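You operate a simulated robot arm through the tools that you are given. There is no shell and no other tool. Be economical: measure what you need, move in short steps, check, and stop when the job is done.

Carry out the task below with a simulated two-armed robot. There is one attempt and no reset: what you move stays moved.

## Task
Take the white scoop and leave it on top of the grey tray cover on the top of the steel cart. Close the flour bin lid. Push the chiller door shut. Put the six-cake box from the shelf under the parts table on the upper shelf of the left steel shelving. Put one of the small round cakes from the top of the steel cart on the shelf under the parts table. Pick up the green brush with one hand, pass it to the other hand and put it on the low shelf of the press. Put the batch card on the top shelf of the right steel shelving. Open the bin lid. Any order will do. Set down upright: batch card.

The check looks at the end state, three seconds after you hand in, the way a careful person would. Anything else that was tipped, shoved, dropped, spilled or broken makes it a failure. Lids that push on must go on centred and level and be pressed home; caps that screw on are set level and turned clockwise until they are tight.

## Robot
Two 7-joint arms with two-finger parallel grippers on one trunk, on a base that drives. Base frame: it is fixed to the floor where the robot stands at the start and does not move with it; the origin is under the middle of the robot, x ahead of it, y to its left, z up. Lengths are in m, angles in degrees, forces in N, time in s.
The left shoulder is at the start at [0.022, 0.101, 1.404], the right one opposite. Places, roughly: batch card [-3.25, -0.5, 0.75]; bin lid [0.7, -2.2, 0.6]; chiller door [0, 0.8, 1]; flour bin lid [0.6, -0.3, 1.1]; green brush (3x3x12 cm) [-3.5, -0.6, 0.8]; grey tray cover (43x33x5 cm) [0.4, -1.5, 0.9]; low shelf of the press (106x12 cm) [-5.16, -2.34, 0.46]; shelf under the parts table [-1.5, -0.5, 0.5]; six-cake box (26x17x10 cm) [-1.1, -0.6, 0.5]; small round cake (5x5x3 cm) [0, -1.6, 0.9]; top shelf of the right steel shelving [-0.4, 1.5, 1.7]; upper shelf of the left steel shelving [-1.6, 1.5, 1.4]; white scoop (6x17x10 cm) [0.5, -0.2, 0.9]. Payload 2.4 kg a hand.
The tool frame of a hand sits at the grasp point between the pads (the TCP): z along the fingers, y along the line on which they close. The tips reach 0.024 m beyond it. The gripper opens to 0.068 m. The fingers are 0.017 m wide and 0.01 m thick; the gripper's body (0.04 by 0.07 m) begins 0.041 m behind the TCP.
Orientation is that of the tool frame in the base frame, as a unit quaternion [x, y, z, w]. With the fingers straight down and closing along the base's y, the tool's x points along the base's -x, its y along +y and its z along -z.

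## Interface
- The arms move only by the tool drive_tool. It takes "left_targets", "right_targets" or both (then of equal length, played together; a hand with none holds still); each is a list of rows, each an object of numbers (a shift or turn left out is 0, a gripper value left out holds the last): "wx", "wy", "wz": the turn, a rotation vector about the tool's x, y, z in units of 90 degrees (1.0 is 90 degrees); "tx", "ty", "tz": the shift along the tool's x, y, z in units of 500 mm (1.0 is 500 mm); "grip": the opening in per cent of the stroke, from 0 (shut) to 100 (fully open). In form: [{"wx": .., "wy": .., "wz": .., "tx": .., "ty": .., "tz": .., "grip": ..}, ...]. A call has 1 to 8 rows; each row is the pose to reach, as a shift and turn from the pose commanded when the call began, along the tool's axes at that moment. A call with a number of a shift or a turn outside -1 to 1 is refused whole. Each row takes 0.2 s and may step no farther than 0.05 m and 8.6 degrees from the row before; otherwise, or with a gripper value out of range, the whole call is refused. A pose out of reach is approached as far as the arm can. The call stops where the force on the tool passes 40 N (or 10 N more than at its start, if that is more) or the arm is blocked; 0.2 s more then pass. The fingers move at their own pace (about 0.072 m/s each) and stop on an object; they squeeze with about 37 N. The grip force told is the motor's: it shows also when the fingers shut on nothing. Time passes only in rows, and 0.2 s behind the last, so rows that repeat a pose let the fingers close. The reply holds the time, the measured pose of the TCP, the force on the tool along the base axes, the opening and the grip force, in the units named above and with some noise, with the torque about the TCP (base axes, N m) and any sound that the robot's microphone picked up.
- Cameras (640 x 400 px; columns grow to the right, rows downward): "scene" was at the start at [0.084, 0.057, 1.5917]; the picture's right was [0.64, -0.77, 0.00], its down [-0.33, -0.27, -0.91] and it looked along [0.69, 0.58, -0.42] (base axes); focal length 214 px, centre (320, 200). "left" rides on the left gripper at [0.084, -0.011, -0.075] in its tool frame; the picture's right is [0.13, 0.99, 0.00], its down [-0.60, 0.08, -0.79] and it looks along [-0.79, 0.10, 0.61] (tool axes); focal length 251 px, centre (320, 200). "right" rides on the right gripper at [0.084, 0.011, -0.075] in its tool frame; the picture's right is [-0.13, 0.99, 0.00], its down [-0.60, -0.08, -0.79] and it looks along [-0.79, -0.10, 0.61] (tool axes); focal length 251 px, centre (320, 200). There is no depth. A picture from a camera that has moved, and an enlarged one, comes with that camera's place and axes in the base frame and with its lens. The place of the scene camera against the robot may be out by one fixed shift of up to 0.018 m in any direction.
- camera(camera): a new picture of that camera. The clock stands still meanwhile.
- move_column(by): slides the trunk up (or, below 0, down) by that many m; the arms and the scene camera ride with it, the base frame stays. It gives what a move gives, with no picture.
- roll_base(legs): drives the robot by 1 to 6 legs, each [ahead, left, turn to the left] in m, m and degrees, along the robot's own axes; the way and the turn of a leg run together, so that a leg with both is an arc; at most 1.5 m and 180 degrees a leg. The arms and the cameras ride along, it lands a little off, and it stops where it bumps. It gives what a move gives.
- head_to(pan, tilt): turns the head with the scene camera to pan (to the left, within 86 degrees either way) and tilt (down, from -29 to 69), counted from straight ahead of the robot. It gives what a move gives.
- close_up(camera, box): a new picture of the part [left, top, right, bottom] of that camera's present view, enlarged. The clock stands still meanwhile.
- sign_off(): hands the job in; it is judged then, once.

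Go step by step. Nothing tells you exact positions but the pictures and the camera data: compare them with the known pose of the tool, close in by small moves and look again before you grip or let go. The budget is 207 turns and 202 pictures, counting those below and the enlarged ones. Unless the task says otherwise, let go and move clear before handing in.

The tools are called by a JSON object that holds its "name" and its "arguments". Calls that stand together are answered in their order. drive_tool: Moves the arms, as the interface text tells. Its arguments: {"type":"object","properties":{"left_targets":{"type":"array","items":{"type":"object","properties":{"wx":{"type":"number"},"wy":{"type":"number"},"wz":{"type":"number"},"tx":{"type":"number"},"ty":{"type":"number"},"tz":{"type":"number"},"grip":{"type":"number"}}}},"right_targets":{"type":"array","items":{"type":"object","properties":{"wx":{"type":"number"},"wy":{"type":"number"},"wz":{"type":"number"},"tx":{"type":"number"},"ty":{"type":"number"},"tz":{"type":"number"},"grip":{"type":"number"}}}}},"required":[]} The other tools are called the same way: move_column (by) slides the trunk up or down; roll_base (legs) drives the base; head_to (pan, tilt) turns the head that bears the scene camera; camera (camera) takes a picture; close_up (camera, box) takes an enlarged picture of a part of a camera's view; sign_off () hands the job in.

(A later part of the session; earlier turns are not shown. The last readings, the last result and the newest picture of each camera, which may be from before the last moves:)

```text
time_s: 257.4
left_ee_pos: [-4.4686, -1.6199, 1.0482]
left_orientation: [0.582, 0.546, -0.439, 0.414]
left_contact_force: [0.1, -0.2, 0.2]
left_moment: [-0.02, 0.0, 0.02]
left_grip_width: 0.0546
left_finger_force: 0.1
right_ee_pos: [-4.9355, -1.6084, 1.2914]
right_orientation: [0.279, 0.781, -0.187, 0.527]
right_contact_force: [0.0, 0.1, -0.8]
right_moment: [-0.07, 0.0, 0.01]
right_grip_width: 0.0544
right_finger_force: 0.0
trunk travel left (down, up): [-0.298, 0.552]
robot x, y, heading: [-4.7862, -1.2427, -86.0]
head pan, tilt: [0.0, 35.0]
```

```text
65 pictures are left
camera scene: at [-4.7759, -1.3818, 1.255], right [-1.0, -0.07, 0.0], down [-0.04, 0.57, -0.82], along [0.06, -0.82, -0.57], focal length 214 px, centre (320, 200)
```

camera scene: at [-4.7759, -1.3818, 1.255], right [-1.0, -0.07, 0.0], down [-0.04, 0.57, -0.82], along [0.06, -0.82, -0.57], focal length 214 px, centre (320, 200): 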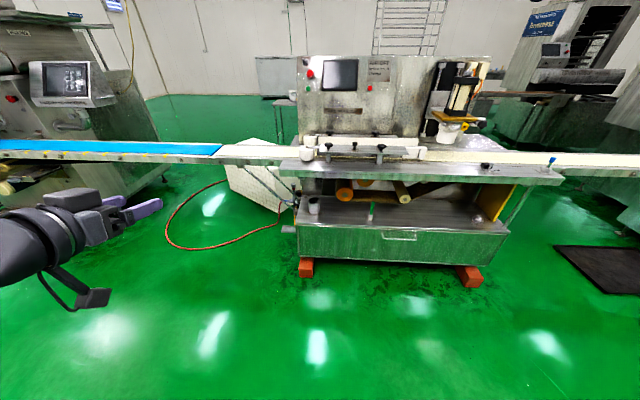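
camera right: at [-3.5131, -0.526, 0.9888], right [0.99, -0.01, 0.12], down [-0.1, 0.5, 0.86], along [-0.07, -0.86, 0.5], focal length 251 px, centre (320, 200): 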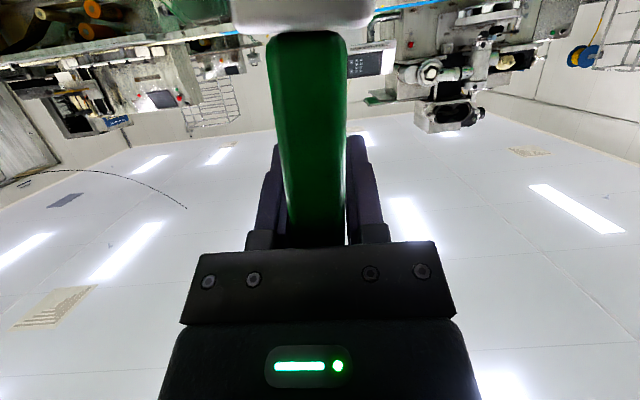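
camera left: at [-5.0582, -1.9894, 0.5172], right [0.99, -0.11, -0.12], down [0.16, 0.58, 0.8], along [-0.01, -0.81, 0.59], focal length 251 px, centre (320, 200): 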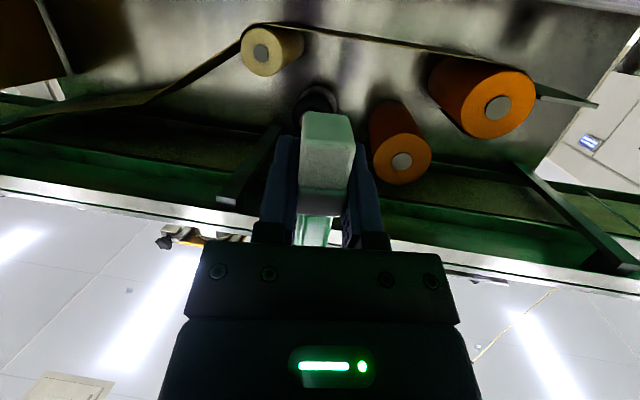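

Something behind blocked me. I stop and look to the rear sides.

{"name": "head_to", "arguments": {"pan": -86, "tilt": 40}}

{"name": "camera", "arguments": {"camera": "scene"}}

{"name": "head_to", "arguments": {"pan": 86, "tilt": 40}}

{"name": "camera", "arguments": {"camera": "scene"}}

```text
time_s: 259.0
left_ee_pos: [-4.4675, -1.6208, 1.0484]
left_orientation: [0.581, 0.546, -0.438, 0.414]
left_contact_force: [-0.4, -0.4, -0.1]
left_moment: [-0.01, 0.04, -0.02]
left_grip_width: 0.0543
left_finger_force: 0.0
right_ee_pos: [-4.9365, -1.6078, 1.2905]
right_orientation: [0.279, 0.781, -0.187, 0.527]
right_contact_force: [0.3, 0.2, -0.7]
right_moment: [-0.02, 0.0, 0.01]
right_grip_width: 0.0547
right_finger_force: 0.1
trunk travel left (down, up): [-0.298, 0.552]
robot x, y, heading: [-4.7886, -1.2419, -86.0]
head pan, tilt: [-85.9, 40.0]
```

```text
64 pictures are left
camera scene: at [-4.8661, -1.3057, 1.2475], right [-0.14, 0.99, 0.0], down [0.64, 0.09, -0.77], along [-0.76, -0.11, -0.64], focal length 214 px, centre (320, 200)
```

scene: 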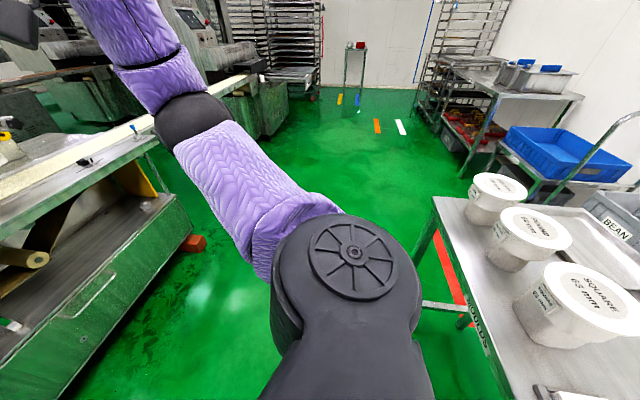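

```text
time_s: 261.6
left_ee_pos: [-4.4682, -1.62, 1.0481]
left_orientation: [0.581, 0.546, -0.439, 0.414]
left_contact_force: [-0.3, 0.1, 0.0]
left_moment: [0.0, 0.0, -0.03]
left_grip_width: 0.0544
left_finger_force: 0.1
right_ee_pos: [-4.9365, -1.608, 1.2907]
right_orientation: [0.279, 0.78, -0.187, 0.527]
right_contact_force: [-0.1, 0.9, -0.5]
right_moment: [-0.02, -0.05, 0.0]
right_grip_width: 0.0545
right_finger_force: 0.0
trunk travel left (down, up): [-0.298, 0.552]
robot x, y, heading: [-4.7846, -1.2425, -86.0]
head pan, tilt: [85.9, 40.0]
```

```text
63 pictures are left
camera scene: at [-4.6969, -1.2943, 1.2475], right [0.0, -1.0, 0.0], down [-0.64, 0.0, -0.77], along [0.77, 0.0, -0.64], focal length 214 px, centre (320, 200)
```

scene: 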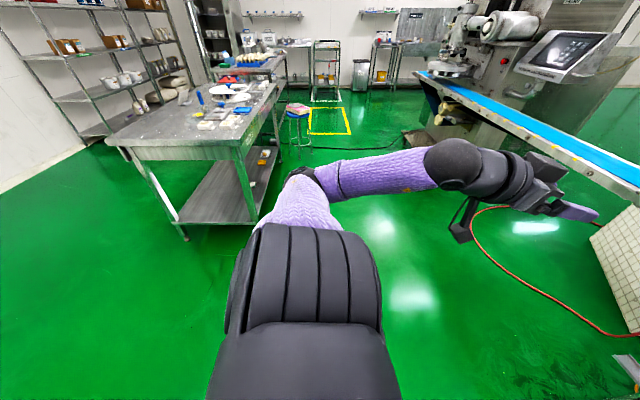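

I had bumped the moulds table edge (y≈−0.99); its containers look undisturbed. I go forward first, then left, then back along the free lane.

{"name": "roll_base", "arguments": {"legs": [[0.15, 0, 0], [-0.03, 0.62, 0], [0, 0, -3.5], [-1.3, 0, 0], [-0.5, 0, 0]]}}

{"name": "camera", "arguments": {"camera": "scene"}}

```text
time_s: 275.2
left_ee_pos: [-3.8696, 0.087, 1.0483]
left_orientation: [0.603, 0.522, -0.455, 0.396]
left_contact_force: [-0.7, 0.3, 0.3]
left_moment: [-0.01, 0.01, 0.02]
left_grip_width: 0.0544
left_finger_force: 0.2
right_ee_pos: [-4.3358, 0.136, 1.2916]
right_orientation: [0.31, 0.768, -0.208, 0.52]
right_contact_force: [-0.9, 0.0, 0.2]
right_moment: [-0.01, 0.0, -0.02]
right_grip_width: 0.0543
right_finger_force: 0.0
trunk travel left (down, up): [-0.298, 0.552]
robot x, y, heading: [-4.1538, 0.4877, -90.8]
head pan, tilt: [85.9, 40.0]
```

```text
62 pictures are left
camera scene: at [-4.0714, 0.4304, 1.2475], right [-0.08, -1.0, 0.0], down [-0.64, 0.05, -0.77], along [0.76, -0.06, -0.64], focal length 214 px, centre (320, 200)
```

scene: 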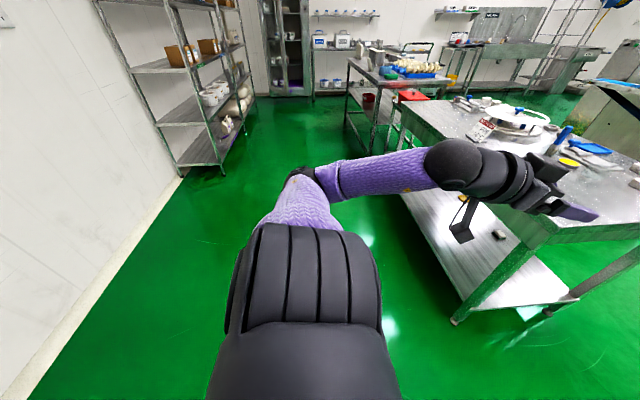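

{"name": "roll_base", "arguments": {"legs": [[0, 1.0, 0.8], [0.2, 0, 0]]}}

{"name": "drive_tool", "arguments": {"right_targets": [{"wx": -0.077, "wz": -0.031, "tz": 0.02}, {"wx": -0.154, "wz": -0.062, "tz": 0.04}, {"wx": -0.231, "wz": -0.094, "tz": 0.06}, {"wx": -0.308, "wz": -0.125, "tz": 0.08}, {"wx": -0.385, "wz": -0.156, "tz": 0.1}, {"wx": -0.463, "wz": -0.188, "tz": 0.12}]}}

{"name": "head_to", "arguments": {"pan": 0, "tilt": 40}}

{"name": "camera", "arguments": {"camera": "scene"}}

```text
time_s: 281.4
left_ee_pos: [-2.9007, -0.1158, 1.0474]
left_orientation: [0.598, 0.527, -0.451, 0.4]
left_contact_force: [0.6, 0.2, 0.4]
left_moment: [0.03, -0.03, 0.01]
left_grip_width: 0.0545
left_finger_force: 0.0
right_ee_pos: [-3.3677, -0.0727, 1.2902]
right_orientation: [0.305, 0.771, -0.204, 0.52]
right_contact_force: [-0.1, -0.5, 0.0]
right_moment: [-0.01, 0.02, 0.0]
right_grip_width: 0.0543
right_finger_force: 0.0
trunk travel left (down, up): [-0.298, 0.552]
robot x, y, heading: [-3.1941, 0.2843, -89.9]
head pan, tilt: [85.9, 40.0]
```

```text
time_s: 282.8
left_ee_pos: [-2.9003, -0.1147, 1.0479]
left_orientation: [0.598, 0.527, -0.452, 0.399]
left_contact_force: [0.1, 0.4, -0.3]
left_moment: [0.01, -0.01, 0.01]
left_grip_width: 0.0544
left_finger_force: 0.1
right_ee_pos: [-3.2875, 0.0078, 1.2586]
right_orientation: [-0.015, 0.828, 0.012, 0.56]
right_contact_force: [-0.2, -0.3, 0.2]
right_moment: [0.01, 0.01, 0.01]
right_grip_width: 0.0544
right_finger_force: 0.1
right hand out of reach, approached as far as the arm can: row 1, 2, 3, 4, 5, 6
trunk travel left (down, up): [-0.298, 0.552]
robot x, y, heading: [-3.1922, 0.2843, -90.1]
head pan, tilt: [85.9, 40.0]
```

```text
time_s: 284.4
left_ee_pos: [-2.9007, -0.1148, 1.0476]
left_orientation: [0.598, 0.528, -0.451, 0.4]
left_contact_force: [-0.5, 0.0, 0.1]
left_moment: [0.03, 0.04, 0.0]
left_grip_width: 0.0545
left_finger_force: 0.1
right_ee_pos: [-3.2886, 0.0068, 1.2598]
right_orientation: [-0.013, 0.828, 0.01, 0.56]
right_contact_force: [-0.5, 0.1, -0.9]
right_moment: [-0.03, -0.03, 0.0]
right_grip_width: 0.0543
right_finger_force: 0.0
trunk travel left (down, up): [-0.298, 0.552]
robot x, y, heading: [-3.1933, 0.2808, -89.9]
head pan, tilt: [0.0, 40.0]
```

```text
61 pictures are left
camera scene: at [-3.1923, 0.1451, 1.2475], right [-1.0, 0.0, 0.0], down [0.0, 0.64, -0.77], along [0.0, -0.77, -0.64], focal length 214 px, centre (320, 200)
```

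scene: 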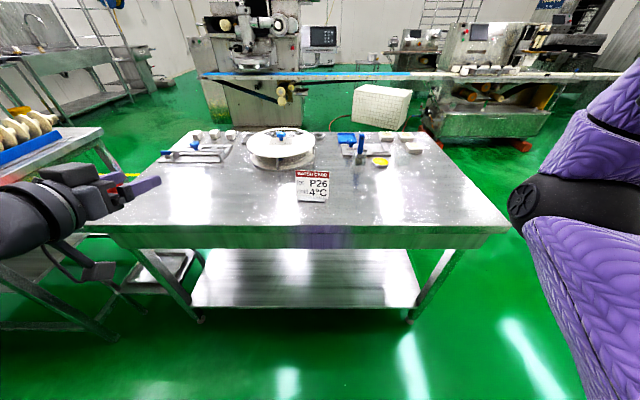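

Right hand now points left. I close in, and bring it to the right of the card.

{"name": "roll_base", "arguments": {"legs": [[0.25, 0, 0]]}}

{"name": "drive_tool", "arguments": {"right_targets": [{"wy": 0.03, "tx": 0.076, "ty": -0.038, "tz": 0.018}, {"wy": 0.06, "tx": 0.151, "ty": -0.075, "tz": 0.036}, {"wy": 0.09, "tx": 0.227, "ty": -0.113, "tz": 0.054}, {"wy": 0.12, "tx": 0.303, "ty": -0.151, "tz": 0.073}, {"wy": 0.15, "tx": 0.379, "ty": -0.189, "tz": 0.09}, {"wy": 0.17, "tx": 0.455, "ty": -0.226, "tz": 0.109}, {"wy": 0.19, "tx": 0.53, "ty": -0.264, "tz": 0.127}, {"wy": 0.2, "tx": 0.606, "ty": -0.302, "tz": 0.145}]}}

{"name": "camera", "arguments": {"camera": "scene"}}

{"name": "camera", "arguments": {"camera": "right"}}

```text
time_s: 286.2
left_ee_pos: [-2.9001, -0.3684, 1.047]
left_orientation: [0.599, 0.527, -0.452, 0.399]
left_contact_force: [-0.7, 0.7, -1.1]
left_moment: [0.01, -0.02, 0.01]
left_grip_width: 0.0543
left_finger_force: 0.1
right_ee_pos: [-3.2889, -0.2453, 1.2583]
right_orientation: [-0.013, 0.828, 0.011, 0.56]
right_contact_force: [-1.0, 0.2, -0.8]
right_moment: [0.01, 0.03, 0.0]
right_grip_width: 0.0543
right_finger_force: 0.1
trunk travel left (down, up): [-0.298, 0.552]
robot x, y, heading: [-3.19, 0.0279, -90.1]
head pan, tilt: [0.0, 40.0]
```

```text
time_s: 288.0
left_ee_pos: [-2.8999, -0.3682, 1.0469]
left_orientation: [0.599, 0.526, -0.452, 0.399]
left_contact_force: [-0.2, -0.5, -0.6]
left_moment: [-0.02, 0.01, 0.02]
left_grip_width: 0.0544
left_finger_force: 0.0
right_ee_pos: [-3.2405, -0.2174, 1.0809]
right_orientation: [-0.012, 0.905, 0.007, 0.424]
right_contact_force: [-0.5, 0.2, 0.3]
right_moment: [0.03, -0.02, -0.03]
right_grip_width: 0.0544
right_finger_force: 0.1
right hand out of reach, approached as far as the arm can: row 1, 2, 3, 4, 5, 6, 7, 8
trunk travel left (down, up): [-0.298, 0.552]
robot x, y, heading: [-3.1925, 0.0291, -90.3]
head pan, tilt: [0.0, 40.0]
```

```text
60 pictures are left
camera scene: at [-3.1921, -0.1071, 1.2475], right [-1.0, 0.0, 0.0], down [0.0, 0.64, -0.77], along [0.0, -0.77, -0.64], focal length 214 px, centre (320, 200)
```

scene: 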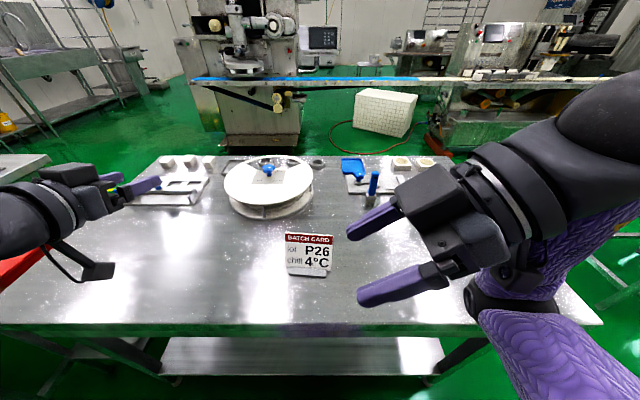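

```text
59 pictures are left
camera right: at [-3.3531, -0.2097, 1.0651], right [0.05, 0.99, 0.1], down [-0.22, -0.09, 0.97], along [0.97, -0.07, 0.21], focal length 251 px, centre (320, 200)
```

right: 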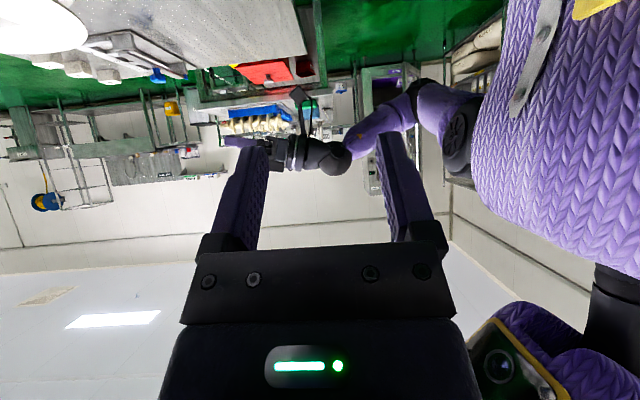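

Sideways reach is limited here; instead I turn the tool to point straight down, keeping its closing direction front-to-back, to take the card from above.

{"name": "drive_tool", "arguments": {"right_targets": [{"wy": 0.09}, {"wy": 0.18}, {"wy": 0.27}, {"wy": 0.36}, {"wy": 0.45}, {"wy": 0.54}]}}

```text
time_s: 289.4
left_ee_pos: [-2.9003, -0.3682, 1.0478]
left_orientation: [0.599, 0.527, -0.452, 0.4]
left_contact_force: [-1.0, 0.0, 1.0]
left_moment: [0.03, -0.03, -0.01]
left_grip_width: 0.0542
left_finger_force: 0.1
right_ee_pos: [-3.246, -0.2085, 1.0771]
right_orientation: [-0.016, 1.0, 0.002, 0.012]
right_contact_force: [-0.1, 0.4, 0.8]
right_moment: [0.0, 0.0, -0.01]
right_grip_width: 0.0544
right_finger_force: 0.1
trunk travel left (down, up): [-0.298, 0.552]
robot x, y, heading: [-3.1954, 0.0295, -89.8]
head pan, tilt: [0.0, 40.0]
```

{"name": "drive_tool", "arguments": {"right_targets": [{"tx": -0.026, "ty": -0.075, "tz": 0.028}, {"tx": -0.052, "ty": -0.15, "tz": 0.056}, {"tx": -0.078, "ty": -0.225, "tz": 0.084}, {"tx": -0.104, "ty": -0.3, "tz": 0.112}, {"tx": -0.128, "ty": -0.374, "tz": 0.14}]}}

{"name": "camera", "arguments": {"camera": "right"}}

{"name": "camera", "arguments": {"camera": "scene"}}

```text
time_s: 290.6
left_ee_pos: [-2.9013, -0.3681, 1.0472]
left_orientation: [0.599, 0.527, -0.452, 0.399]
left_contact_force: [-0.2, 0.1, 0.2]
left_moment: [0.0, 0.01, -0.02]
left_grip_width: 0.0542
left_finger_force: 0.1
right_ee_pos: [-3.1871, -0.2518, 1.0288]
right_orientation: [-0.015, 1.0, 0.0, 0.013]
right_contact_force: [0.7, -0.9, 0.3]
right_moment: [0.01, 0.01, 0.01]
right_grip_width: 0.0546
right_finger_force: 0.1
right hand out of reach, approached as far as the arm can: row 1, 2, 3, 4, 5
trunk travel left (down, up): [-0.298, 0.552]
robot x, y, heading: [-3.1955, 0.0289, -90.2]
head pan, tilt: [0.0, 40.0]
```

```text
58 pictures are left
camera right: at [-3.274, -0.2431, 1.1022], right [0.1, 1.0, 0.01], down [0.58, -0.06, 0.81], along [0.8, -0.08, -0.59], focal length 251 px, centre (320, 200)
```

right: 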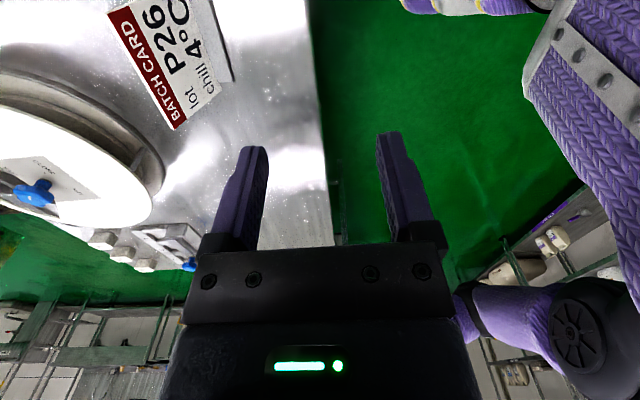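

```text
57 pictures are left
camera scene: at [-3.1923, -0.107, 1.2475], right [-1.0, 0.0, 0.0], down [0.0, 0.64, -0.77], along [0.0, -0.77, -0.64], focal length 214 px, centre (320, 200)
```

scene: 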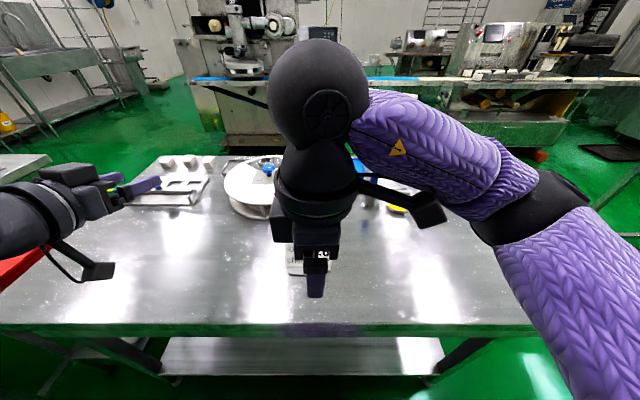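

This wrist roll limits reach; the opposite roll (as with the box) reached further. I turn the wrist by 180°.

{"name": "drive_tool", "arguments": {"right_targets": [{"wz": 0.09}, {"wz": 0.18}, {"wz": 0.27}, {"wz": 0.36}, {"wz": 0.45}, {"wz": 0.54}, {"wz": 0.63}, {"wz": 0.72}]}}

{"name": "drive_tool", "arguments": {"right_targets": [{"wz": 0.09}, {"wz": 0.18}, {"wz": 0.27}, {"wz": 0.36}, {"wz": 0.45}, {"wz": 0.54}, {"wz": 0.63}, {"wz": 0.72}]}}

{"name": "drive_tool", "arguments": {"right_targets": [{"wz": 0.09}, {"wz": 0.18}, {"wz": 0.27}, {"wz": 0.36}, {"wz": 0.45}, {"wz": 0.5}, {"wz": 0.54}]}}

```text
time_s: 292.4
left_ee_pos: [-2.9002, -0.3662, 1.0468]
left_orientation: [0.599, 0.526, -0.453, 0.399]
left_contact_force: [-0.3, 0.0, 0.1]
left_moment: [-0.03, 0.04, 0.0]
left_grip_width: 0.0546
left_finger_force: 0.0
right_ee_pos: [-3.1863, -0.252, 1.0253]
right_orientation: [0.523, 0.852, 0.009, 0.01]
right_contact_force: [-0.3, 0.5, -0.3]
right_moment: [-0.02, -0.02, 0.0]
right_grip_width: 0.0543
right_finger_force: 0.1
trunk travel left (down, up): [-0.298, 0.552]
robot x, y, heading: [-3.1943, 0.0292, -90.0]
head pan, tilt: [0.0, 40.0]
```

```text
time_s: 294.2
left_ee_pos: [-2.9008, -0.369, 1.0475]
left_orientation: [0.599, 0.526, -0.453, 0.4]
left_contact_force: [-0.8, 0.8, 0.3]
left_moment: [0.01, -0.04, 0.02]
left_grip_width: 0.0543
left_finger_force: 0.1
right_ee_pos: [-3.1848, -0.2505, 1.025]
right_orientation: [0.898, 0.44, 0.013, 0.004]
right_contact_force: [1.1, 0.9, 0.5]
right_moment: [-0.03, -0.03, 0.0]
right_grip_width: 0.054
right_finger_force: 0.1
trunk travel left (down, up): [-0.298, 0.552]
robot x, y, heading: [-3.1925, 0.0297, -90.5]
head pan, tilt: [0.0, 40.0]
```

```text
time_s: 295.8
left_ee_pos: [-2.9008, -0.3673, 1.0468]
left_orientation: [0.599, 0.526, -0.452, 0.399]
left_contact_force: [0.5, 0.1, 0.9]
left_moment: [0.0, 0.02, 0.01]
left_grip_width: 0.0544
left_finger_force: 0.1
right_ee_pos: [-3.1854, -0.2517, 1.0244]
right_orientation: [0.999, 0.031, 0.013, -0.001]
right_contact_force: [-0.4, -0.5, -0.4]
right_moment: [0.0, -0.01, -0.01]
right_grip_width: 0.0543
right_finger_force: 0.0
trunk travel left (down, up): [-0.298, 0.552]
robot x, y, heading: [-3.1906, 0.031, -90.0]
head pan, tilt: [0.0, 40.0]
```

{"name": "drive_tool", "arguments": {"right_targets": [{"ty": 0.09, "tx": 0.005}, {"ty": 0.18, "tx": 0.01}, {"ty": 0.27, "tx": 0.013}, {"ty": 0.288, "tx": 0.013}]}}

{"name": "camera", "arguments": {"camera": "right"}}

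{"name": "close_up", "arguments": {"camera": "scene", "box": [220, 150, 420, 310]}}

```text
time_s: 296.8
left_ee_pos: [-2.9003, -0.3681, 1.0482]
left_orientation: [0.599, 0.526, -0.453, 0.399]
left_contact_force: [-0.2, 0.1, 0.1]
left_moment: [-0.01, 0.01, 0.02]
left_grip_width: 0.0541
left_finger_force: 0.1
right_ee_pos: [-3.1697, -0.3976, 1.0269]
right_orientation: [0.999, 0.032, 0.013, -0.002]
right_contact_force: [0.2, 0.3, 0.1]
right_moment: [0.01, 0.06, 0.02]
right_grip_width: 0.0542
right_finger_force: 0.1
trunk travel left (down, up): [-0.298, 0.552]
robot x, y, heading: [-3.1939, 0.0283, -89.9]
head pan, tilt: [0.0, 40.0]
```

```text
56 pictures are left
camera right: at [-3.0877, -0.403, 1.1035], right [-0.06, -1.0, 0.0], down [-0.63, 0.04, 0.78], along [-0.78, 0.05, -0.63], focal length 251 px, centre (320, 200)
```

right: 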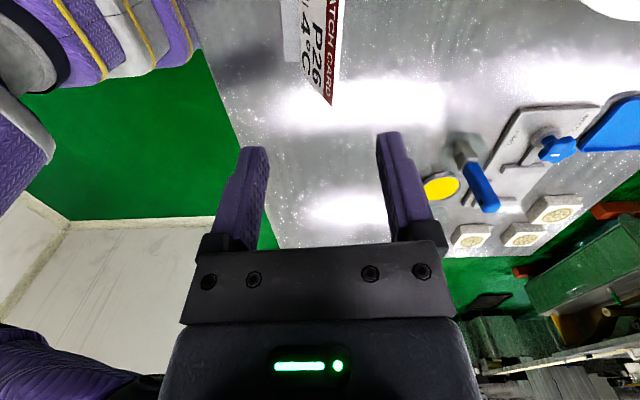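

```text
2.50 times, centred on (320, 230) of scene
camera zoom: at [-3.192, -0.1071, 1.2475], right [-1.0, 0.0, 0.0], down [0.0, 0.64, -0.77], along [0.0, -0.77, -0.64], focal length 536 px, centre (320, 125)
```

zoom: 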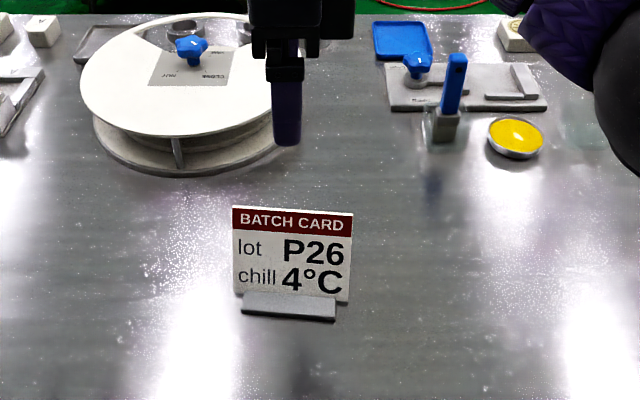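

Card plate leans back about 18° with its top at (−3.17, −0.407, 0.905). I tilt the tool to match and line up above it.

{"name": "drive_tool", "arguments": {"right_targets": [{"wx": 0.07, "ty": 0.025, "tz": 0.028}, {"wx": 0.14, "ty": 0.05, "tz": 0.056}, {"wx": 0.21, "ty": 0.074, "tz": 0.084}]}}

{"name": "camera", "arguments": {"camera": "right"}}

{"name": "close_up", "arguments": {"camera": "scene", "box": [220, 150, 420, 310]}}

```text
time_s: 297.6
left_ee_pos: [-2.9006, -0.3673, 1.0477]
left_orientation: [0.599, 0.527, -0.452, 0.399]
left_contact_force: [0.5, -0.8, 0.3]
left_moment: [-0.02, 0.03, -0.01]
left_grip_width: 0.0545
left_finger_force: 0.0
right_ee_pos: [-3.1852, -0.3947, 0.9759]
right_orientation: [0.986, 0.034, 0.007, -0.162]
right_contact_force: [0.2, 0.0, 0.5]
right_moment: [0.0, -0.01, 0.01]
right_grip_width: 0.0543
right_finger_force: 0.1
right hand out of reach, approached as far as the arm can: row 2, 3
trunk travel left (down, up): [-0.298, 0.552]
robot x, y, heading: [-3.1939, 0.0314, -90.0]
head pan, tilt: [0.0, 40.0]
```

```text
54 pictures are left
camera right: at [-3.1016, -0.4237, 1.0457], right [-0.06, -0.95, -0.32], down [-0.61, -0.22, 0.76], along [-0.79, 0.24, -0.56], focal length 251 px, centre (320, 200)
```

right: 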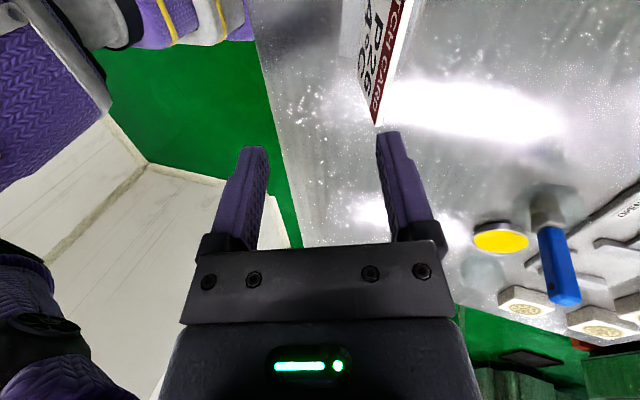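

```text
2.50 times, centred on (320, 230) of scene
camera zoom: at [-3.1912, -0.1066, 1.2476], right [-1.0, 0.0, 0.0], down [0.0, 0.64, -0.77], along [0.0, -0.77, -0.64], focal length 536 px, centre (320, 125)
```

zoom: 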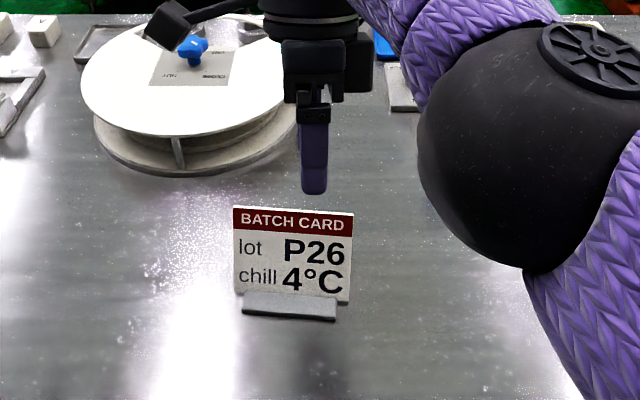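

{"name": "roll_base", "arguments": {"legs": [[0.015, 0, 0]]}}

{"name": "drive_tool", "arguments": {"right_targets": [{"grip": 100, "ty": 0.015, "tz": 0.05}, {"grip": 100, "ty": 0.028, "tz": 0.1}]}}

{"name": "camera", "arguments": {"camera": "right"}}

```text
time_s: 298.4
left_ee_pos: [-2.9011, -0.3838, 1.0483]
left_orientation: [0.599, 0.527, -0.452, 0.4]
left_contact_force: [-0.5, -0.3, -0.7]
left_moment: [0.03, -0.01, 0.0]
left_grip_width: 0.0544
left_finger_force: 0.2
right_ee_pos: [-3.1853, -0.4096, 0.9744]
right_orientation: [0.986, 0.033, 0.008, -0.161]
right_contact_force: [0.8, -0.3, 0.1]
right_moment: [-0.05, 0.02, -0.01]
right_grip_width: 0.0545
right_finger_force: 0.0
trunk travel left (down, up): [-0.298, 0.552]
robot x, y, heading: [-3.1937, 0.0146, -90.2]
head pan, tilt: [0.0, 40.0]
```

```text
time_s: 299.0
left_ee_pos: [-2.9003, -0.3833, 1.0486]
left_orientation: [0.599, 0.526, -0.453, 0.399]
left_contact_force: [0.1, 0.9, 0.2]
left_moment: [0.02, 0.02, 0.01]
left_grip_width: 0.0544
left_finger_force: 0.0
right_ee_pos: [-3.1853, -0.4101, 0.9217]
right_orientation: [0.986, 0.033, 0.007, -0.162]
right_contact_force: [0.5, -0.5, 0.2]
right_moment: [-0.01, 0.03, -0.01]
right_grip_width: 0.0683
right_finger_force: 0.1
trunk travel left (down, up): [-0.298, 0.552]
robot x, y, heading: [-3.1924, 0.0165, -89.4]
head pan, tilt: [0.0, 40.0]
```

```text
52 pictures are left
camera right: at [-3.1011, -0.4385, 0.9929], right [-0.06, -0.95, -0.32], down [-0.61, -0.22, 0.76], along [-0.79, 0.24, -0.56], focal length 251 px, centre (320, 200)
```

right: 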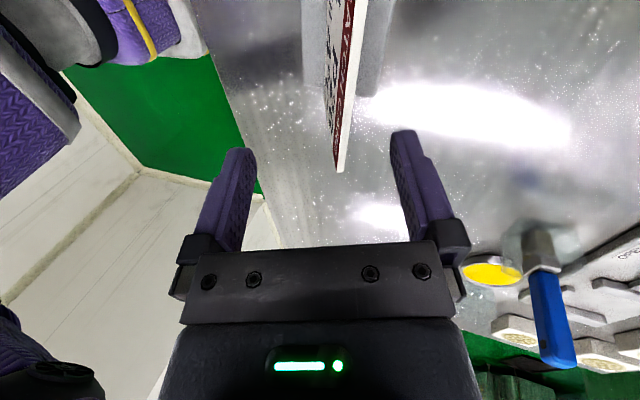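

{"name": "drive_tool", "arguments": {"right_targets": [{"tx": 0.05}, {"tx": 0.05, "ty": 0.008, "tz": 0.05}, {"tx": 0.05, "ty": 0.015, "tz": 0.092}]}}

{"name": "camera", "arguments": {"camera": "right"}}

{"name": "close_up", "arguments": {"camera": "scene", "box": [220, 150, 420, 310]}}

```text
time_s: 299.8
left_ee_pos: [-2.9007, -0.3839, 1.0473]
left_orientation: [0.599, 0.527, -0.452, 0.399]
left_contact_force: [0.5, 0.4, -1.3]
left_moment: [0.02, 0.03, -0.01]
left_grip_width: 0.0544
left_finger_force: 0.0
right_ee_pos: [-3.1578, -0.3987, 0.8775]
right_orientation: [0.986, 0.032, 0.007, -0.161]
right_contact_force: [0.2, 0.2, 0.6]
right_moment: [-0.03, -0.04, 0.01]
right_grip_width: 0.0679
right_finger_force: 0.0
right hand out of reach, approached as far as the arm can: row 1, 2
trunk travel left (down, up): [-0.298, 0.552]
robot x, y, heading: [-3.1947, 0.0125, -90.1]
head pan, tilt: [0.0, 40.0]
```

```text
51 pictures are left
camera right: at [-3.0747, -0.4281, 0.9479], right [-0.06, -0.95, -0.32], down [-0.61, -0.22, 0.76], along [-0.79, 0.24, -0.56], focal length 251 px, centre (320, 200)
```

right: 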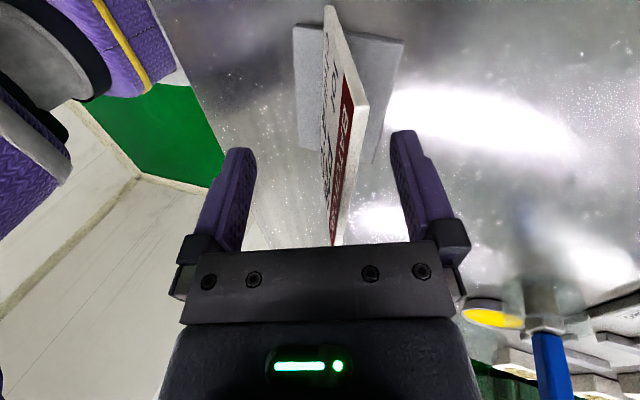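

```text
2.50 times, centred on (320, 230) of scene
camera zoom: at [-3.1919, -0.1224, 1.2475], right [-1.0, 0.0, 0.0], down [0.0, 0.64, -0.77], along [0.0, -0.77, -0.64], focal length 536 px, centre (320, 125)
```

zoom: 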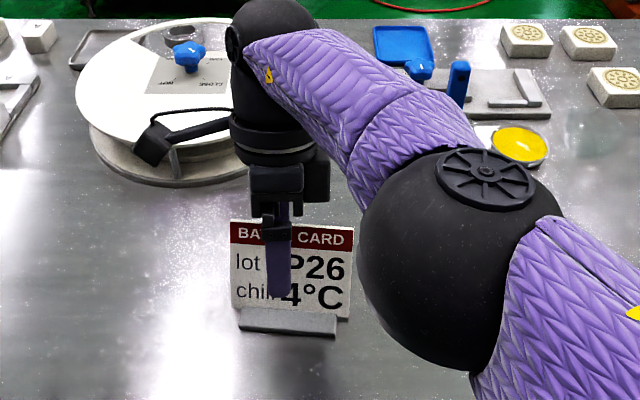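

The plate is between the fingers. I close and lift gently.

{"name": "drive_tool", "arguments": {"right_targets": [{"grip": 0}, {"grip": 0}, {"grip": 0}, {"grip": 0}]}}

{"name": "drive_tool", "arguments": {"right_targets": [{"ty": -0.015, "tz": -0.04}, {"ty": -0.035, "tz": -0.1}, {"ty": -0.06, "tz": -0.18}, {"ty": -0.09, "tz": -0.26}]}}

{"name": "camera", "arguments": {"camera": "right"}}

{"name": "close_up", "arguments": {"camera": "scene", "box": [200, 110, 440, 290]}}

```text
time_s: 300.8
left_ee_pos: [-2.8999, -0.3824, 1.048]
left_orientation: [0.599, 0.526, -0.453, 0.399]
left_contact_force: [0.4, -0.6, 0.4]
left_moment: [0.02, 0.03, -0.01]
left_grip_width: 0.0544
left_finger_force: 0.0
right_ee_pos: [-3.1575, -0.3967, 0.8794]
right_orientation: [0.986, 0.033, 0.008, -0.161]
right_contact_force: [-0.1, 5.0, 11.9]
right_moment: [0.99, 0.61, -0.26]
right_grip_width: 0.0063
right_finger_force: 28.6
trunk travel left (down, up): [-0.298, 0.552]
robot x, y, heading: [-3.1913, 0.0139, -90.1]
head pan, tilt: [0.0, 40.0]
```

```text
time_s: 301.8
left_ee_pos: [-2.9014, -0.3835, 1.0481]
left_orientation: [0.6, 0.526, -0.452, 0.399]
left_contact_force: [1.0, 0.3, -0.5]
left_moment: [0.01, 0.01, 0.0]
left_grip_width: 0.0542
left_finger_force: 0.0
right_ee_pos: [-3.1642, -0.3948, 1.0121]
right_orientation: [0.986, 0.034, 0.008, -0.162]
right_contact_force: [0.0, 0.2, -1.8]
right_moment: [-0.05, -0.01, -0.02]
right_grip_width: 0.0046
right_finger_force: 28.4
right hand out of reach, approached as far as the arm can: row 2
trunk travel left (down, up): [-0.298, 0.552]
robot x, y, heading: [-3.187, 0.0074, -90.3]
head pan, tilt: [0.0, 40.0]
```

```text
49 pictures are left
camera right: at [-3.081, -0.4238, 1.0825], right [-0.06, -0.95, -0.32], down [-0.61, -0.22, 0.76], along [-0.79, 0.24, -0.56], focal length 251 px, centre (320, 200)
```

right: 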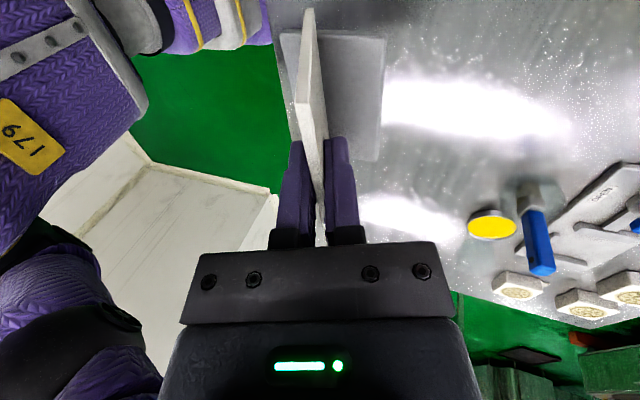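

```text
2.22 times, centred on (320, 200) of scene
camera zoom: at [-3.1923, -0.1224, 1.2475], right [-1.0, 0.0, 0.0], down [0.0, 0.64, -0.77], along [0.0, -0.77, -0.64], focal length 477 px, centre (320, 200)
```

zoom: 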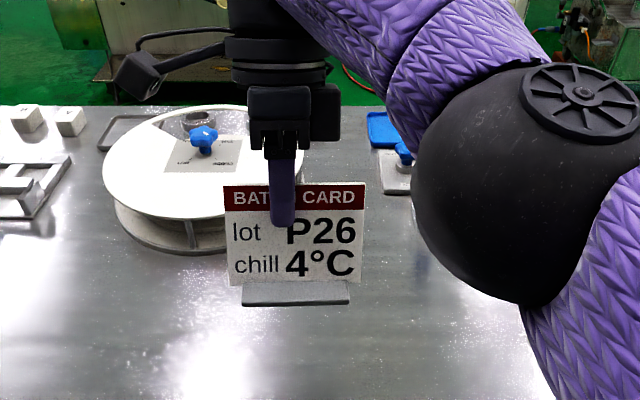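

The card is held. I back off, raise the trunk fully, turn around and drive along the aisle toward the right shelving.

{"name": "roll_base", "arguments": {"legs": [[-0.43, 0, 0], [0, 0, 180], [0, -1.15, 0], [0, -1.15, 0]]}}

{"name": "move_column", "arguments": {"by": 0.3}}

{"name": "move_column", "arguments": {"by": 0.25}}

{"name": "head_to", "arguments": {"pan": 0, "tilt": 15}}

{"name": "camera", "arguments": {"camera": "scene"}}

```text
time_s: 323.1
left_ee_pos: [-1.1216, 0.8416, 1.0467]
left_orientation: [-0.525, 0.6, 0.398, 0.453]
left_contact_force: [-0.2, -0.5, -0.2]
left_moment: [0.01, 0.02, -0.02]
left_grip_width: 0.0546
left_finger_force: 0.0
right_ee_pos: [-0.8591, 0.8514, 1.0122]
right_orientation: [-0.031, 0.986, -0.162, -0.008]
right_contact_force: [0.4, -0.7, -1.4]
right_moment: [0.01, 0.01, 0.0]
right_grip_width: 0.0048
right_finger_force: 27.4
trunk travel left (down, up): [-0.298, 0.552]
robot x, y, heading: [-0.834, 0.4408, 89.8]
head pan, tilt: [0.0, 40.0]
```

```text
time_s: 326.1
left_ee_pos: [-1.1229, 0.8427, 1.347]
left_orientation: [-0.524, 0.601, 0.397, 0.454]
left_contact_force: [0.6, -0.2, -0.8]
left_moment: [0.0, 0.0, 0.03]
left_grip_width: 0.0544
left_finger_force: 0.0
right_ee_pos: [-0.8579, 0.8316, 1.3493]
right_orientation: [-0.031, 0.993, -0.112, -0.006]
right_contact_force: [-0.4, 0.0, -1.8]
right_moment: [-0.03, 0.02, -0.01]
right_grip_width: 0.0047
right_finger_force: 27.5
trunk travel left (down, up): [-0.598, 0.252]
robot x, y, heading: [-0.8295, 0.4428, 89.8]
head pan, tilt: [0.0, 40.0]
```

```text
time_s: 328.6
left_ee_pos: [-1.1232, 0.8422, 1.5973]
left_orientation: [-0.524, 0.601, 0.397, 0.454]
left_contact_force: [0.3, 0.1, 0.1]
left_moment: [-0.03, 0.01, 0.01]
left_grip_width: 0.0545
left_finger_force: 0.0
right_ee_pos: [-0.8581, 0.8307, 1.601]
right_orientation: [-0.03, 0.994, -0.109, -0.008]
right_contact_force: [-0.4, -0.2, -2.0]
right_moment: [0.0, 0.0, 0.02]
right_grip_width: 0.0049
right_finger_force: 28.1
trunk travel left (down, up): [-0.848, 0.002]
robot x, y, heading: [-0.8336, 0.4431, 89.8]
head pan, tilt: [0.0, 40.0]
```

```text
time_s: 329.5
left_ee_pos: [-1.1229, 0.8416, 1.598]
left_orientation: [-0.524, 0.6, 0.398, 0.454]
left_contact_force: [-0.8, -0.8, -0.1]
left_moment: [0.0, 0.0, 0.01]
left_grip_width: 0.0544
left_finger_force: 0.0
right_ee_pos: [-0.8583, 0.8294, 1.6007]
right_orientation: [-0.031, 0.994, -0.109, -0.007]
right_contact_force: [0.8, -0.1, -1.1]
right_moment: [0.02, -0.01, -0.01]
right_grip_width: 0.0049
right_finger_force: 27.4
trunk travel left (down, up): [-0.848, 0.002]
robot x, y, heading: [-0.8321, 0.4404, 89.7]
head pan, tilt: [0.0, 15.0]
```

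```text
47 pictures are left
camera scene: at [-0.8323, 0.5438, 1.8388], right [1.0, -0.01, 0.0], down [0.0, -0.26, -0.97], along [0.01, 0.97, -0.26], focal length 214 px, centre (320, 200)
```

scene: 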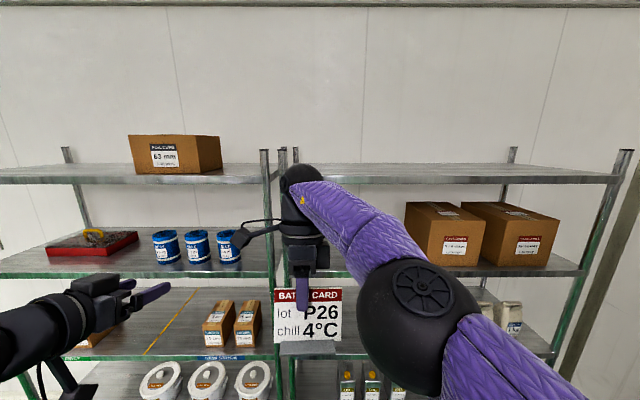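

{"name": "roll_base", "arguments": {"legs": [[0, -0.1, 0]]}}

{"name": "drive_tool", "arguments": {"right_targets": [{"ty": -0.022, "tz": -0.095}, {"ty": -0.044, "tz": -0.19}, {"ty": -0.066, "tz": -0.285}, {"ty": -0.088, "tz": -0.38}, {"ty": -0.1, "tz": -0.43}]}}

```text
time_s: 330.7
left_ee_pos: [-1.0197, 0.8406, 1.5972]
left_orientation: [-0.525, 0.601, 0.398, 0.453]
left_contact_force: [-0.3, -0.4, 0.6]
left_moment: [-0.01, -0.01, 0.01]
left_grip_width: 0.0544
left_finger_force: 0.0
right_ee_pos: [-0.7566, 0.8297, 1.6016]
right_orientation: [-0.032, 0.994, -0.109, -0.007]
right_contact_force: [0.3, -0.7, -1.8]
right_moment: [0.0, 0.03, 0.04]
right_grip_width: 0.0046
right_finger_force: 28.3
trunk travel left (down, up): [-0.848, 0.002]
robot x, y, heading: [-0.7302, 0.4412, 89.6]
head pan, tilt: [0.0, 15.0]
```

```text
time_s: 331.9
left_ee_pos: [-1.0217, 0.8396, 1.5983]
left_orientation: [-0.525, 0.601, 0.398, 0.454]
left_contact_force: [0.0, 0.3, -0.3]
left_moment: [0.01, 0.0, -0.03]
left_grip_width: 0.0546
left_finger_force: 0.0
right_ee_pos: [-0.737, 0.7579, 1.7282]
right_orientation: [-0.031, 0.994, -0.108, -0.007]
right_contact_force: [-0.3, 0.1, -1.8]
right_moment: [0.0, -0.02, -0.01]
right_grip_width: 0.0047
right_finger_force: 27.8
right hand out of reach, approached as far as the arm can: row 1, 2, 3, 4, 5
trunk travel left (down, up): [-0.848, 0.002]
robot x, y, heading: [-0.7311, 0.4455, 89.6]
head pan, tilt: [0.0, 15.0]
```

Vertical reach with the tool straight down is too short for the top shelf. I test whether tilting the tool sideways (pointing down-left) reaches higher and further.

{"name": "drive_tool", "arguments": {"right_targets": [{"wy": 0.09}, {"wy": 0.18}, {"wy": 0.27}, {"wy": 0.36}, {"wy": 0.45}, {"wy": 0.54}, {"wy": 0.6}]}}

{"name": "drive_tool", "arguments": {"right_targets": [{"ty": 0.08}, {"ty": 0.16}, {"ty": 0.24}, {"ty": 0.32}]}}

```text
time_s: 333.5
left_ee_pos: [-1.021, 0.8409, 1.5961]
left_orientation: [-0.525, 0.601, 0.398, 0.453]
left_contact_force: [0.2, -0.2, -0.7]
left_moment: [-0.02, -0.01, -0.01]
left_grip_width: 0.0546
left_finger_force: 0.2
right_ee_pos: [-0.7339, 0.7587, 1.7305]
right_orientation: [0.022, 0.882, -0.111, -0.458]
right_contact_force: [-0.6, -1.8, -1.7]
right_moment: [0.01, -0.07, 0.02]
right_grip_width: 0.0048
right_finger_force: 27.7
trunk travel left (down, up): [-0.848, 0.002]
robot x, y, heading: [-0.7313, 0.4482, 89.5]
head pan, tilt: [0.0, 15.0]
```

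```text
time_s: 334.5
left_ee_pos: [-1.0189, 0.8431, 1.5978]
left_orientation: [-0.525, 0.6, 0.399, 0.453]
left_contact_force: [-0.4, -0.3, 0.1]
left_moment: [0.05, 0.01, 0.04]
left_grip_width: 0.0543
left_finger_force: 0.0
right_ee_pos: [-0.7352, 0.8705, 1.6865]
right_orientation: [0.02, 0.882, -0.112, -0.457]
right_contact_force: [0.1, 0.9, -1.6]
right_moment: [0.02, -0.05, 0.06]
right_grip_width: 0.0045
right_finger_force: 27.9
right hand out of reach, approached as far as the arm can: row 3, 4
trunk travel left (down, up): [-0.848, 0.002]
robot x, y, heading: [-0.7311, 0.439, 89.6]
head pan, tilt: [0.0, 15.0]
```

Sideways tilt would work but needs a re-grip. First I test the cheaper option: reaching high to the robot's right side with the tool straight down.

{"name": "roll_base", "arguments": {"legs": [[0, 0.5, 0]]}}

{"name": "drive_tool", "arguments": {"right_targets": [{"wy": -0.075, "tx": -0.04, "ty": -0.056, "tz": -0.058}, {"wy": -0.15, "tx": -0.08, "ty": -0.113, "tz": -0.117}, {"wy": -0.225, "tx": -0.12, "ty": -0.17, "tz": -0.176}, {"wy": -0.3, "tx": -0.16, "ty": -0.226, "tz": -0.235}, {"wy": -0.375, "tx": -0.2, "ty": -0.282, "tz": -0.294}, {"wy": -0.45, "tx": -0.24, "ty": -0.339, "tz": -0.352}, {"wy": -0.525, "tx": -0.28, "ty": -0.395, "tz": -0.41}, {"wy": -0.6, "tx": -0.323, "ty": -0.452, "tz": -0.47}]}}

{"name": "drive_tool", "arguments": {"right_targets": [{"tz": -0.08}, {"tz": -0.16}, {"tz": -0.24}]}}

```text
time_s: 337.5
left_ee_pos: [-1.5392, 0.8402, 1.5985]
left_orientation: [-0.527, 0.599, 0.399, 0.452]
left_contact_force: [-1.1, -0.5, -0.1]
left_moment: [-0.01, 0.03, -0.01]
left_grip_width: 0.0545
left_finger_force: 0.0
right_ee_pos: [-1.2568, 0.8713, 1.6875]
right_orientation: [0.019, 0.882, -0.112, -0.457]
right_contact_force: [0.7, 0.4, -1.7]
right_moment: [-0.03, -0.05, 0.02]
right_grip_width: 0.0048
right_finger_force: 27.9
trunk travel left (down, up): [-0.848, 0.002]
robot x, y, heading: [-1.245, 0.4418, 90.1]
head pan, tilt: [0.0, 15.0]
```

```text
time_s: 339.3
left_ee_pos: [-1.5358, 0.8417, 1.5971]
left_orientation: [-0.526, 0.599, 0.4, 0.451]
left_contact_force: [1.0, 0.2, 0.7]
left_moment: [0.01, 0.03, 0.05]
left_grip_width: 0.0539
left_finger_force: 0.0
right_ee_pos: [-0.9787, 0.6931, 1.7112]
right_orientation: [-0.034, 0.994, -0.108, -0.008]
right_contact_force: [1.1, 0.8, -2.5]
right_moment: [-0.01, 0.05, -0.02]
right_grip_width: 0.0045
right_finger_force: 27.8
right hand out of reach, approached as far as the arm can: row 7, 8
trunk travel left (down, up): [-0.848, 0.002]
robot x, y, heading: [-1.25, 0.4413, 90.0]
head pan, tilt: [0.0, 15.0]
```

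```text
time_s: 340.1
left_ee_pos: [-1.5416, 0.8395, 1.5982]
left_orientation: [-0.527, 0.599, 0.399, 0.453]
left_contact_force: [-0.3, 0.0, 0.8]
left_moment: [0.01, 0.01, -0.01]
left_grip_width: 0.0546
left_finger_force: 0.0
right_ee_pos: [-1.0193, 0.7111, 1.7366]
right_orientation: [-0.034, 0.994, -0.108, -0.006]
right_contact_force: [-1.0, 1.3, -0.7]
right_moment: [0.04, 0.01, 0.02]
right_grip_width: 0.0047
right_finger_force: 28.0
right hand out of reach, approached as far as the arm can: row 1, 2, 3
trunk travel left (down, up): [-0.848, 0.002]
robot x, y, heading: [-1.2455, 0.4441, 90.2]
head pan, tilt: [0.0, 15.0]
```

Not enough either. I'll hand the card to the left hand, gripping its side edge with the left tool pointing right, which reaches higher. First I lower the trunk and re-orient the left wrist.

{"name": "move_column", "arguments": {"by": -0.3}}

{"name": "drive_tool", "arguments": {"left_targets": [{"wy": 0.09}, {"wy": 0.18}, {"wy": 0.27}, {"wy": 0.36}, {"wy": 0.45}, {"wy": 0.54}, {"wy": 0.63}, {"wy": 0.72}]}}

{"name": "drive_tool", "arguments": {"left_targets": [{"wz": -0.09}, {"wz": -0.18}, {"wz": -0.27}, {"wz": -0.36}, {"wz": -0.45}, {"wz": -0.54}, {"wz": -0.63}, {"wz": -0.72}]}}

{"name": "drive_tool", "arguments": {"left_targets": [{"wz": -0.08}, {"wz": -0.16}, {"wz": -0.21, "grip": 70}]}}

{"name": "drive_tool", "arguments": {"left_targets": [{"wy": 0.09}, {"wy": 0.18}, {"wy": 0.27}, {"wy": 0.36}, {"wy": 0.45}, {"wy": 0.54}, {"wy": 0.63}, {"wy": 0.72}]}}

```text
time_s: 343.1
left_ee_pos: [-1.54, 0.8389, 1.2981]
left_orientation: [-0.527, 0.599, 0.399, 0.452]
left_contact_force: [-0.6, -0.7, 0.8]
left_moment: [0.0, -0.02, 0.0]
left_grip_width: 0.0542
left_finger_force: 0.1
right_ee_pos: [-1.0164, 0.7099, 1.4347]
right_orientation: [-0.033, 0.994, -0.108, -0.006]
right_contact_force: [0.0, 0.4, -1.9]
right_moment: [-0.02, 0.01, -0.04]
right_grip_width: 0.0046
right_finger_force: 27.9
trunk travel left (down, up): [-0.548, 0.302]
robot x, y, heading: [-1.2509, 0.4432, 90.1]
head pan, tilt: [0.0, 15.0]
```

```text
time_s: 344.9
left_ee_pos: [-1.5399, 0.8405, 1.2981]
left_orientation: [-0.659, 0.748, 0.053, 0.059]
left_contact_force: [0.4, 0.6, 0.4]
left_moment: [0.03, 0.0, 0.03]
left_grip_width: 0.0545
left_finger_force: 0.0
right_ee_pos: [-1.0179, 0.7099, 1.4344]
right_orientation: [-0.034, 0.993, -0.109, -0.006]
right_contact_force: [-0.1, 0.1, -2.1]
right_moment: [-0.01, -0.02, 0.01]
right_grip_width: 0.0048
right_finger_force: 27.7
trunk travel left (down, up): [-0.548, 0.302]
robot x, y, heading: [-1.2524, 0.44, 89.9]
head pan, tilt: [0.0, 15.0]
```

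```text
time_s: 346.7
left_ee_pos: [-1.5411, 0.839, 1.2972]
left_orientation: [0.957, -0.277, -0.014, -0.082]
left_contact_force: [-0.6, 0.6, -0.4]
left_moment: [0.0, 0.0, 0.03]
left_grip_width: 0.0546
left_finger_force: 0.0
right_ee_pos: [-1.0176, 0.7086, 1.4344]
right_orientation: [-0.034, 0.993, -0.109, -0.008]
right_contact_force: [-0.9, 0.2, -2.5]
right_moment: [-0.02, 0.01, 0.01]
right_grip_width: 0.0048
right_finger_force: 27.8
trunk travel left (down, up): [-0.548, 0.302]
robot x, y, heading: [-1.2512, 0.4398, 89.8]
head pan, tilt: [0.0, 15.0]
```

```text
time_s: 347.5
left_ee_pos: [-1.541, 0.8409, 1.2981]
left_orientation: [0.99, -0.115, 0.0, -0.081]
left_contact_force: [-0.5, -0.5, 0.7]
left_moment: [0.0, 0.02, 0.01]
left_grip_width: 0.0476
left_finger_force: 0.0
right_ee_pos: [-1.0177, 0.7107, 1.434]
right_orientation: [-0.034, 0.993, -0.11, -0.007]
right_contact_force: [0.7, 0.6, -1.0]
right_moment: [-0.02, 0.02, -0.03]
right_grip_width: 0.0048
right_finger_force: 27.5
trunk travel left (down, up): [-0.548, 0.302]
robot x, y, heading: [-1.2456, 0.4392, 90.0]
head pan, tilt: [0.0, 15.0]
```

```text
time_s: 349.3
left_ee_pos: [-1.523, 0.817, 1.3081]
left_orientation: [0.836, -0.143, 0.53, -0.006]
left_contact_force: [0.4, -0.5, -0.5]
left_moment: [-0.03, 0.02, 0.0]
left_grip_width: 0.0476
left_finger_force: 0.0
left hand out of reach, approached as far as the arm can: row 6, 7, 8
right_ee_pos: [-1.0181, 0.7083, 1.4353]
right_orientation: [-0.035, 0.994, -0.108, -0.006]
right_contact_force: [-0.4, -0.4, -0.6]
right_moment: [0.02, 0.01, -0.01]
right_grip_width: 0.0048
right_finger_force: 28.2
trunk travel left (down, up): [-0.548, 0.302]
robot x, y, heading: [-1.2488, 0.4433, 90.1]
head pan, tilt: [0.0, 15.0]
```

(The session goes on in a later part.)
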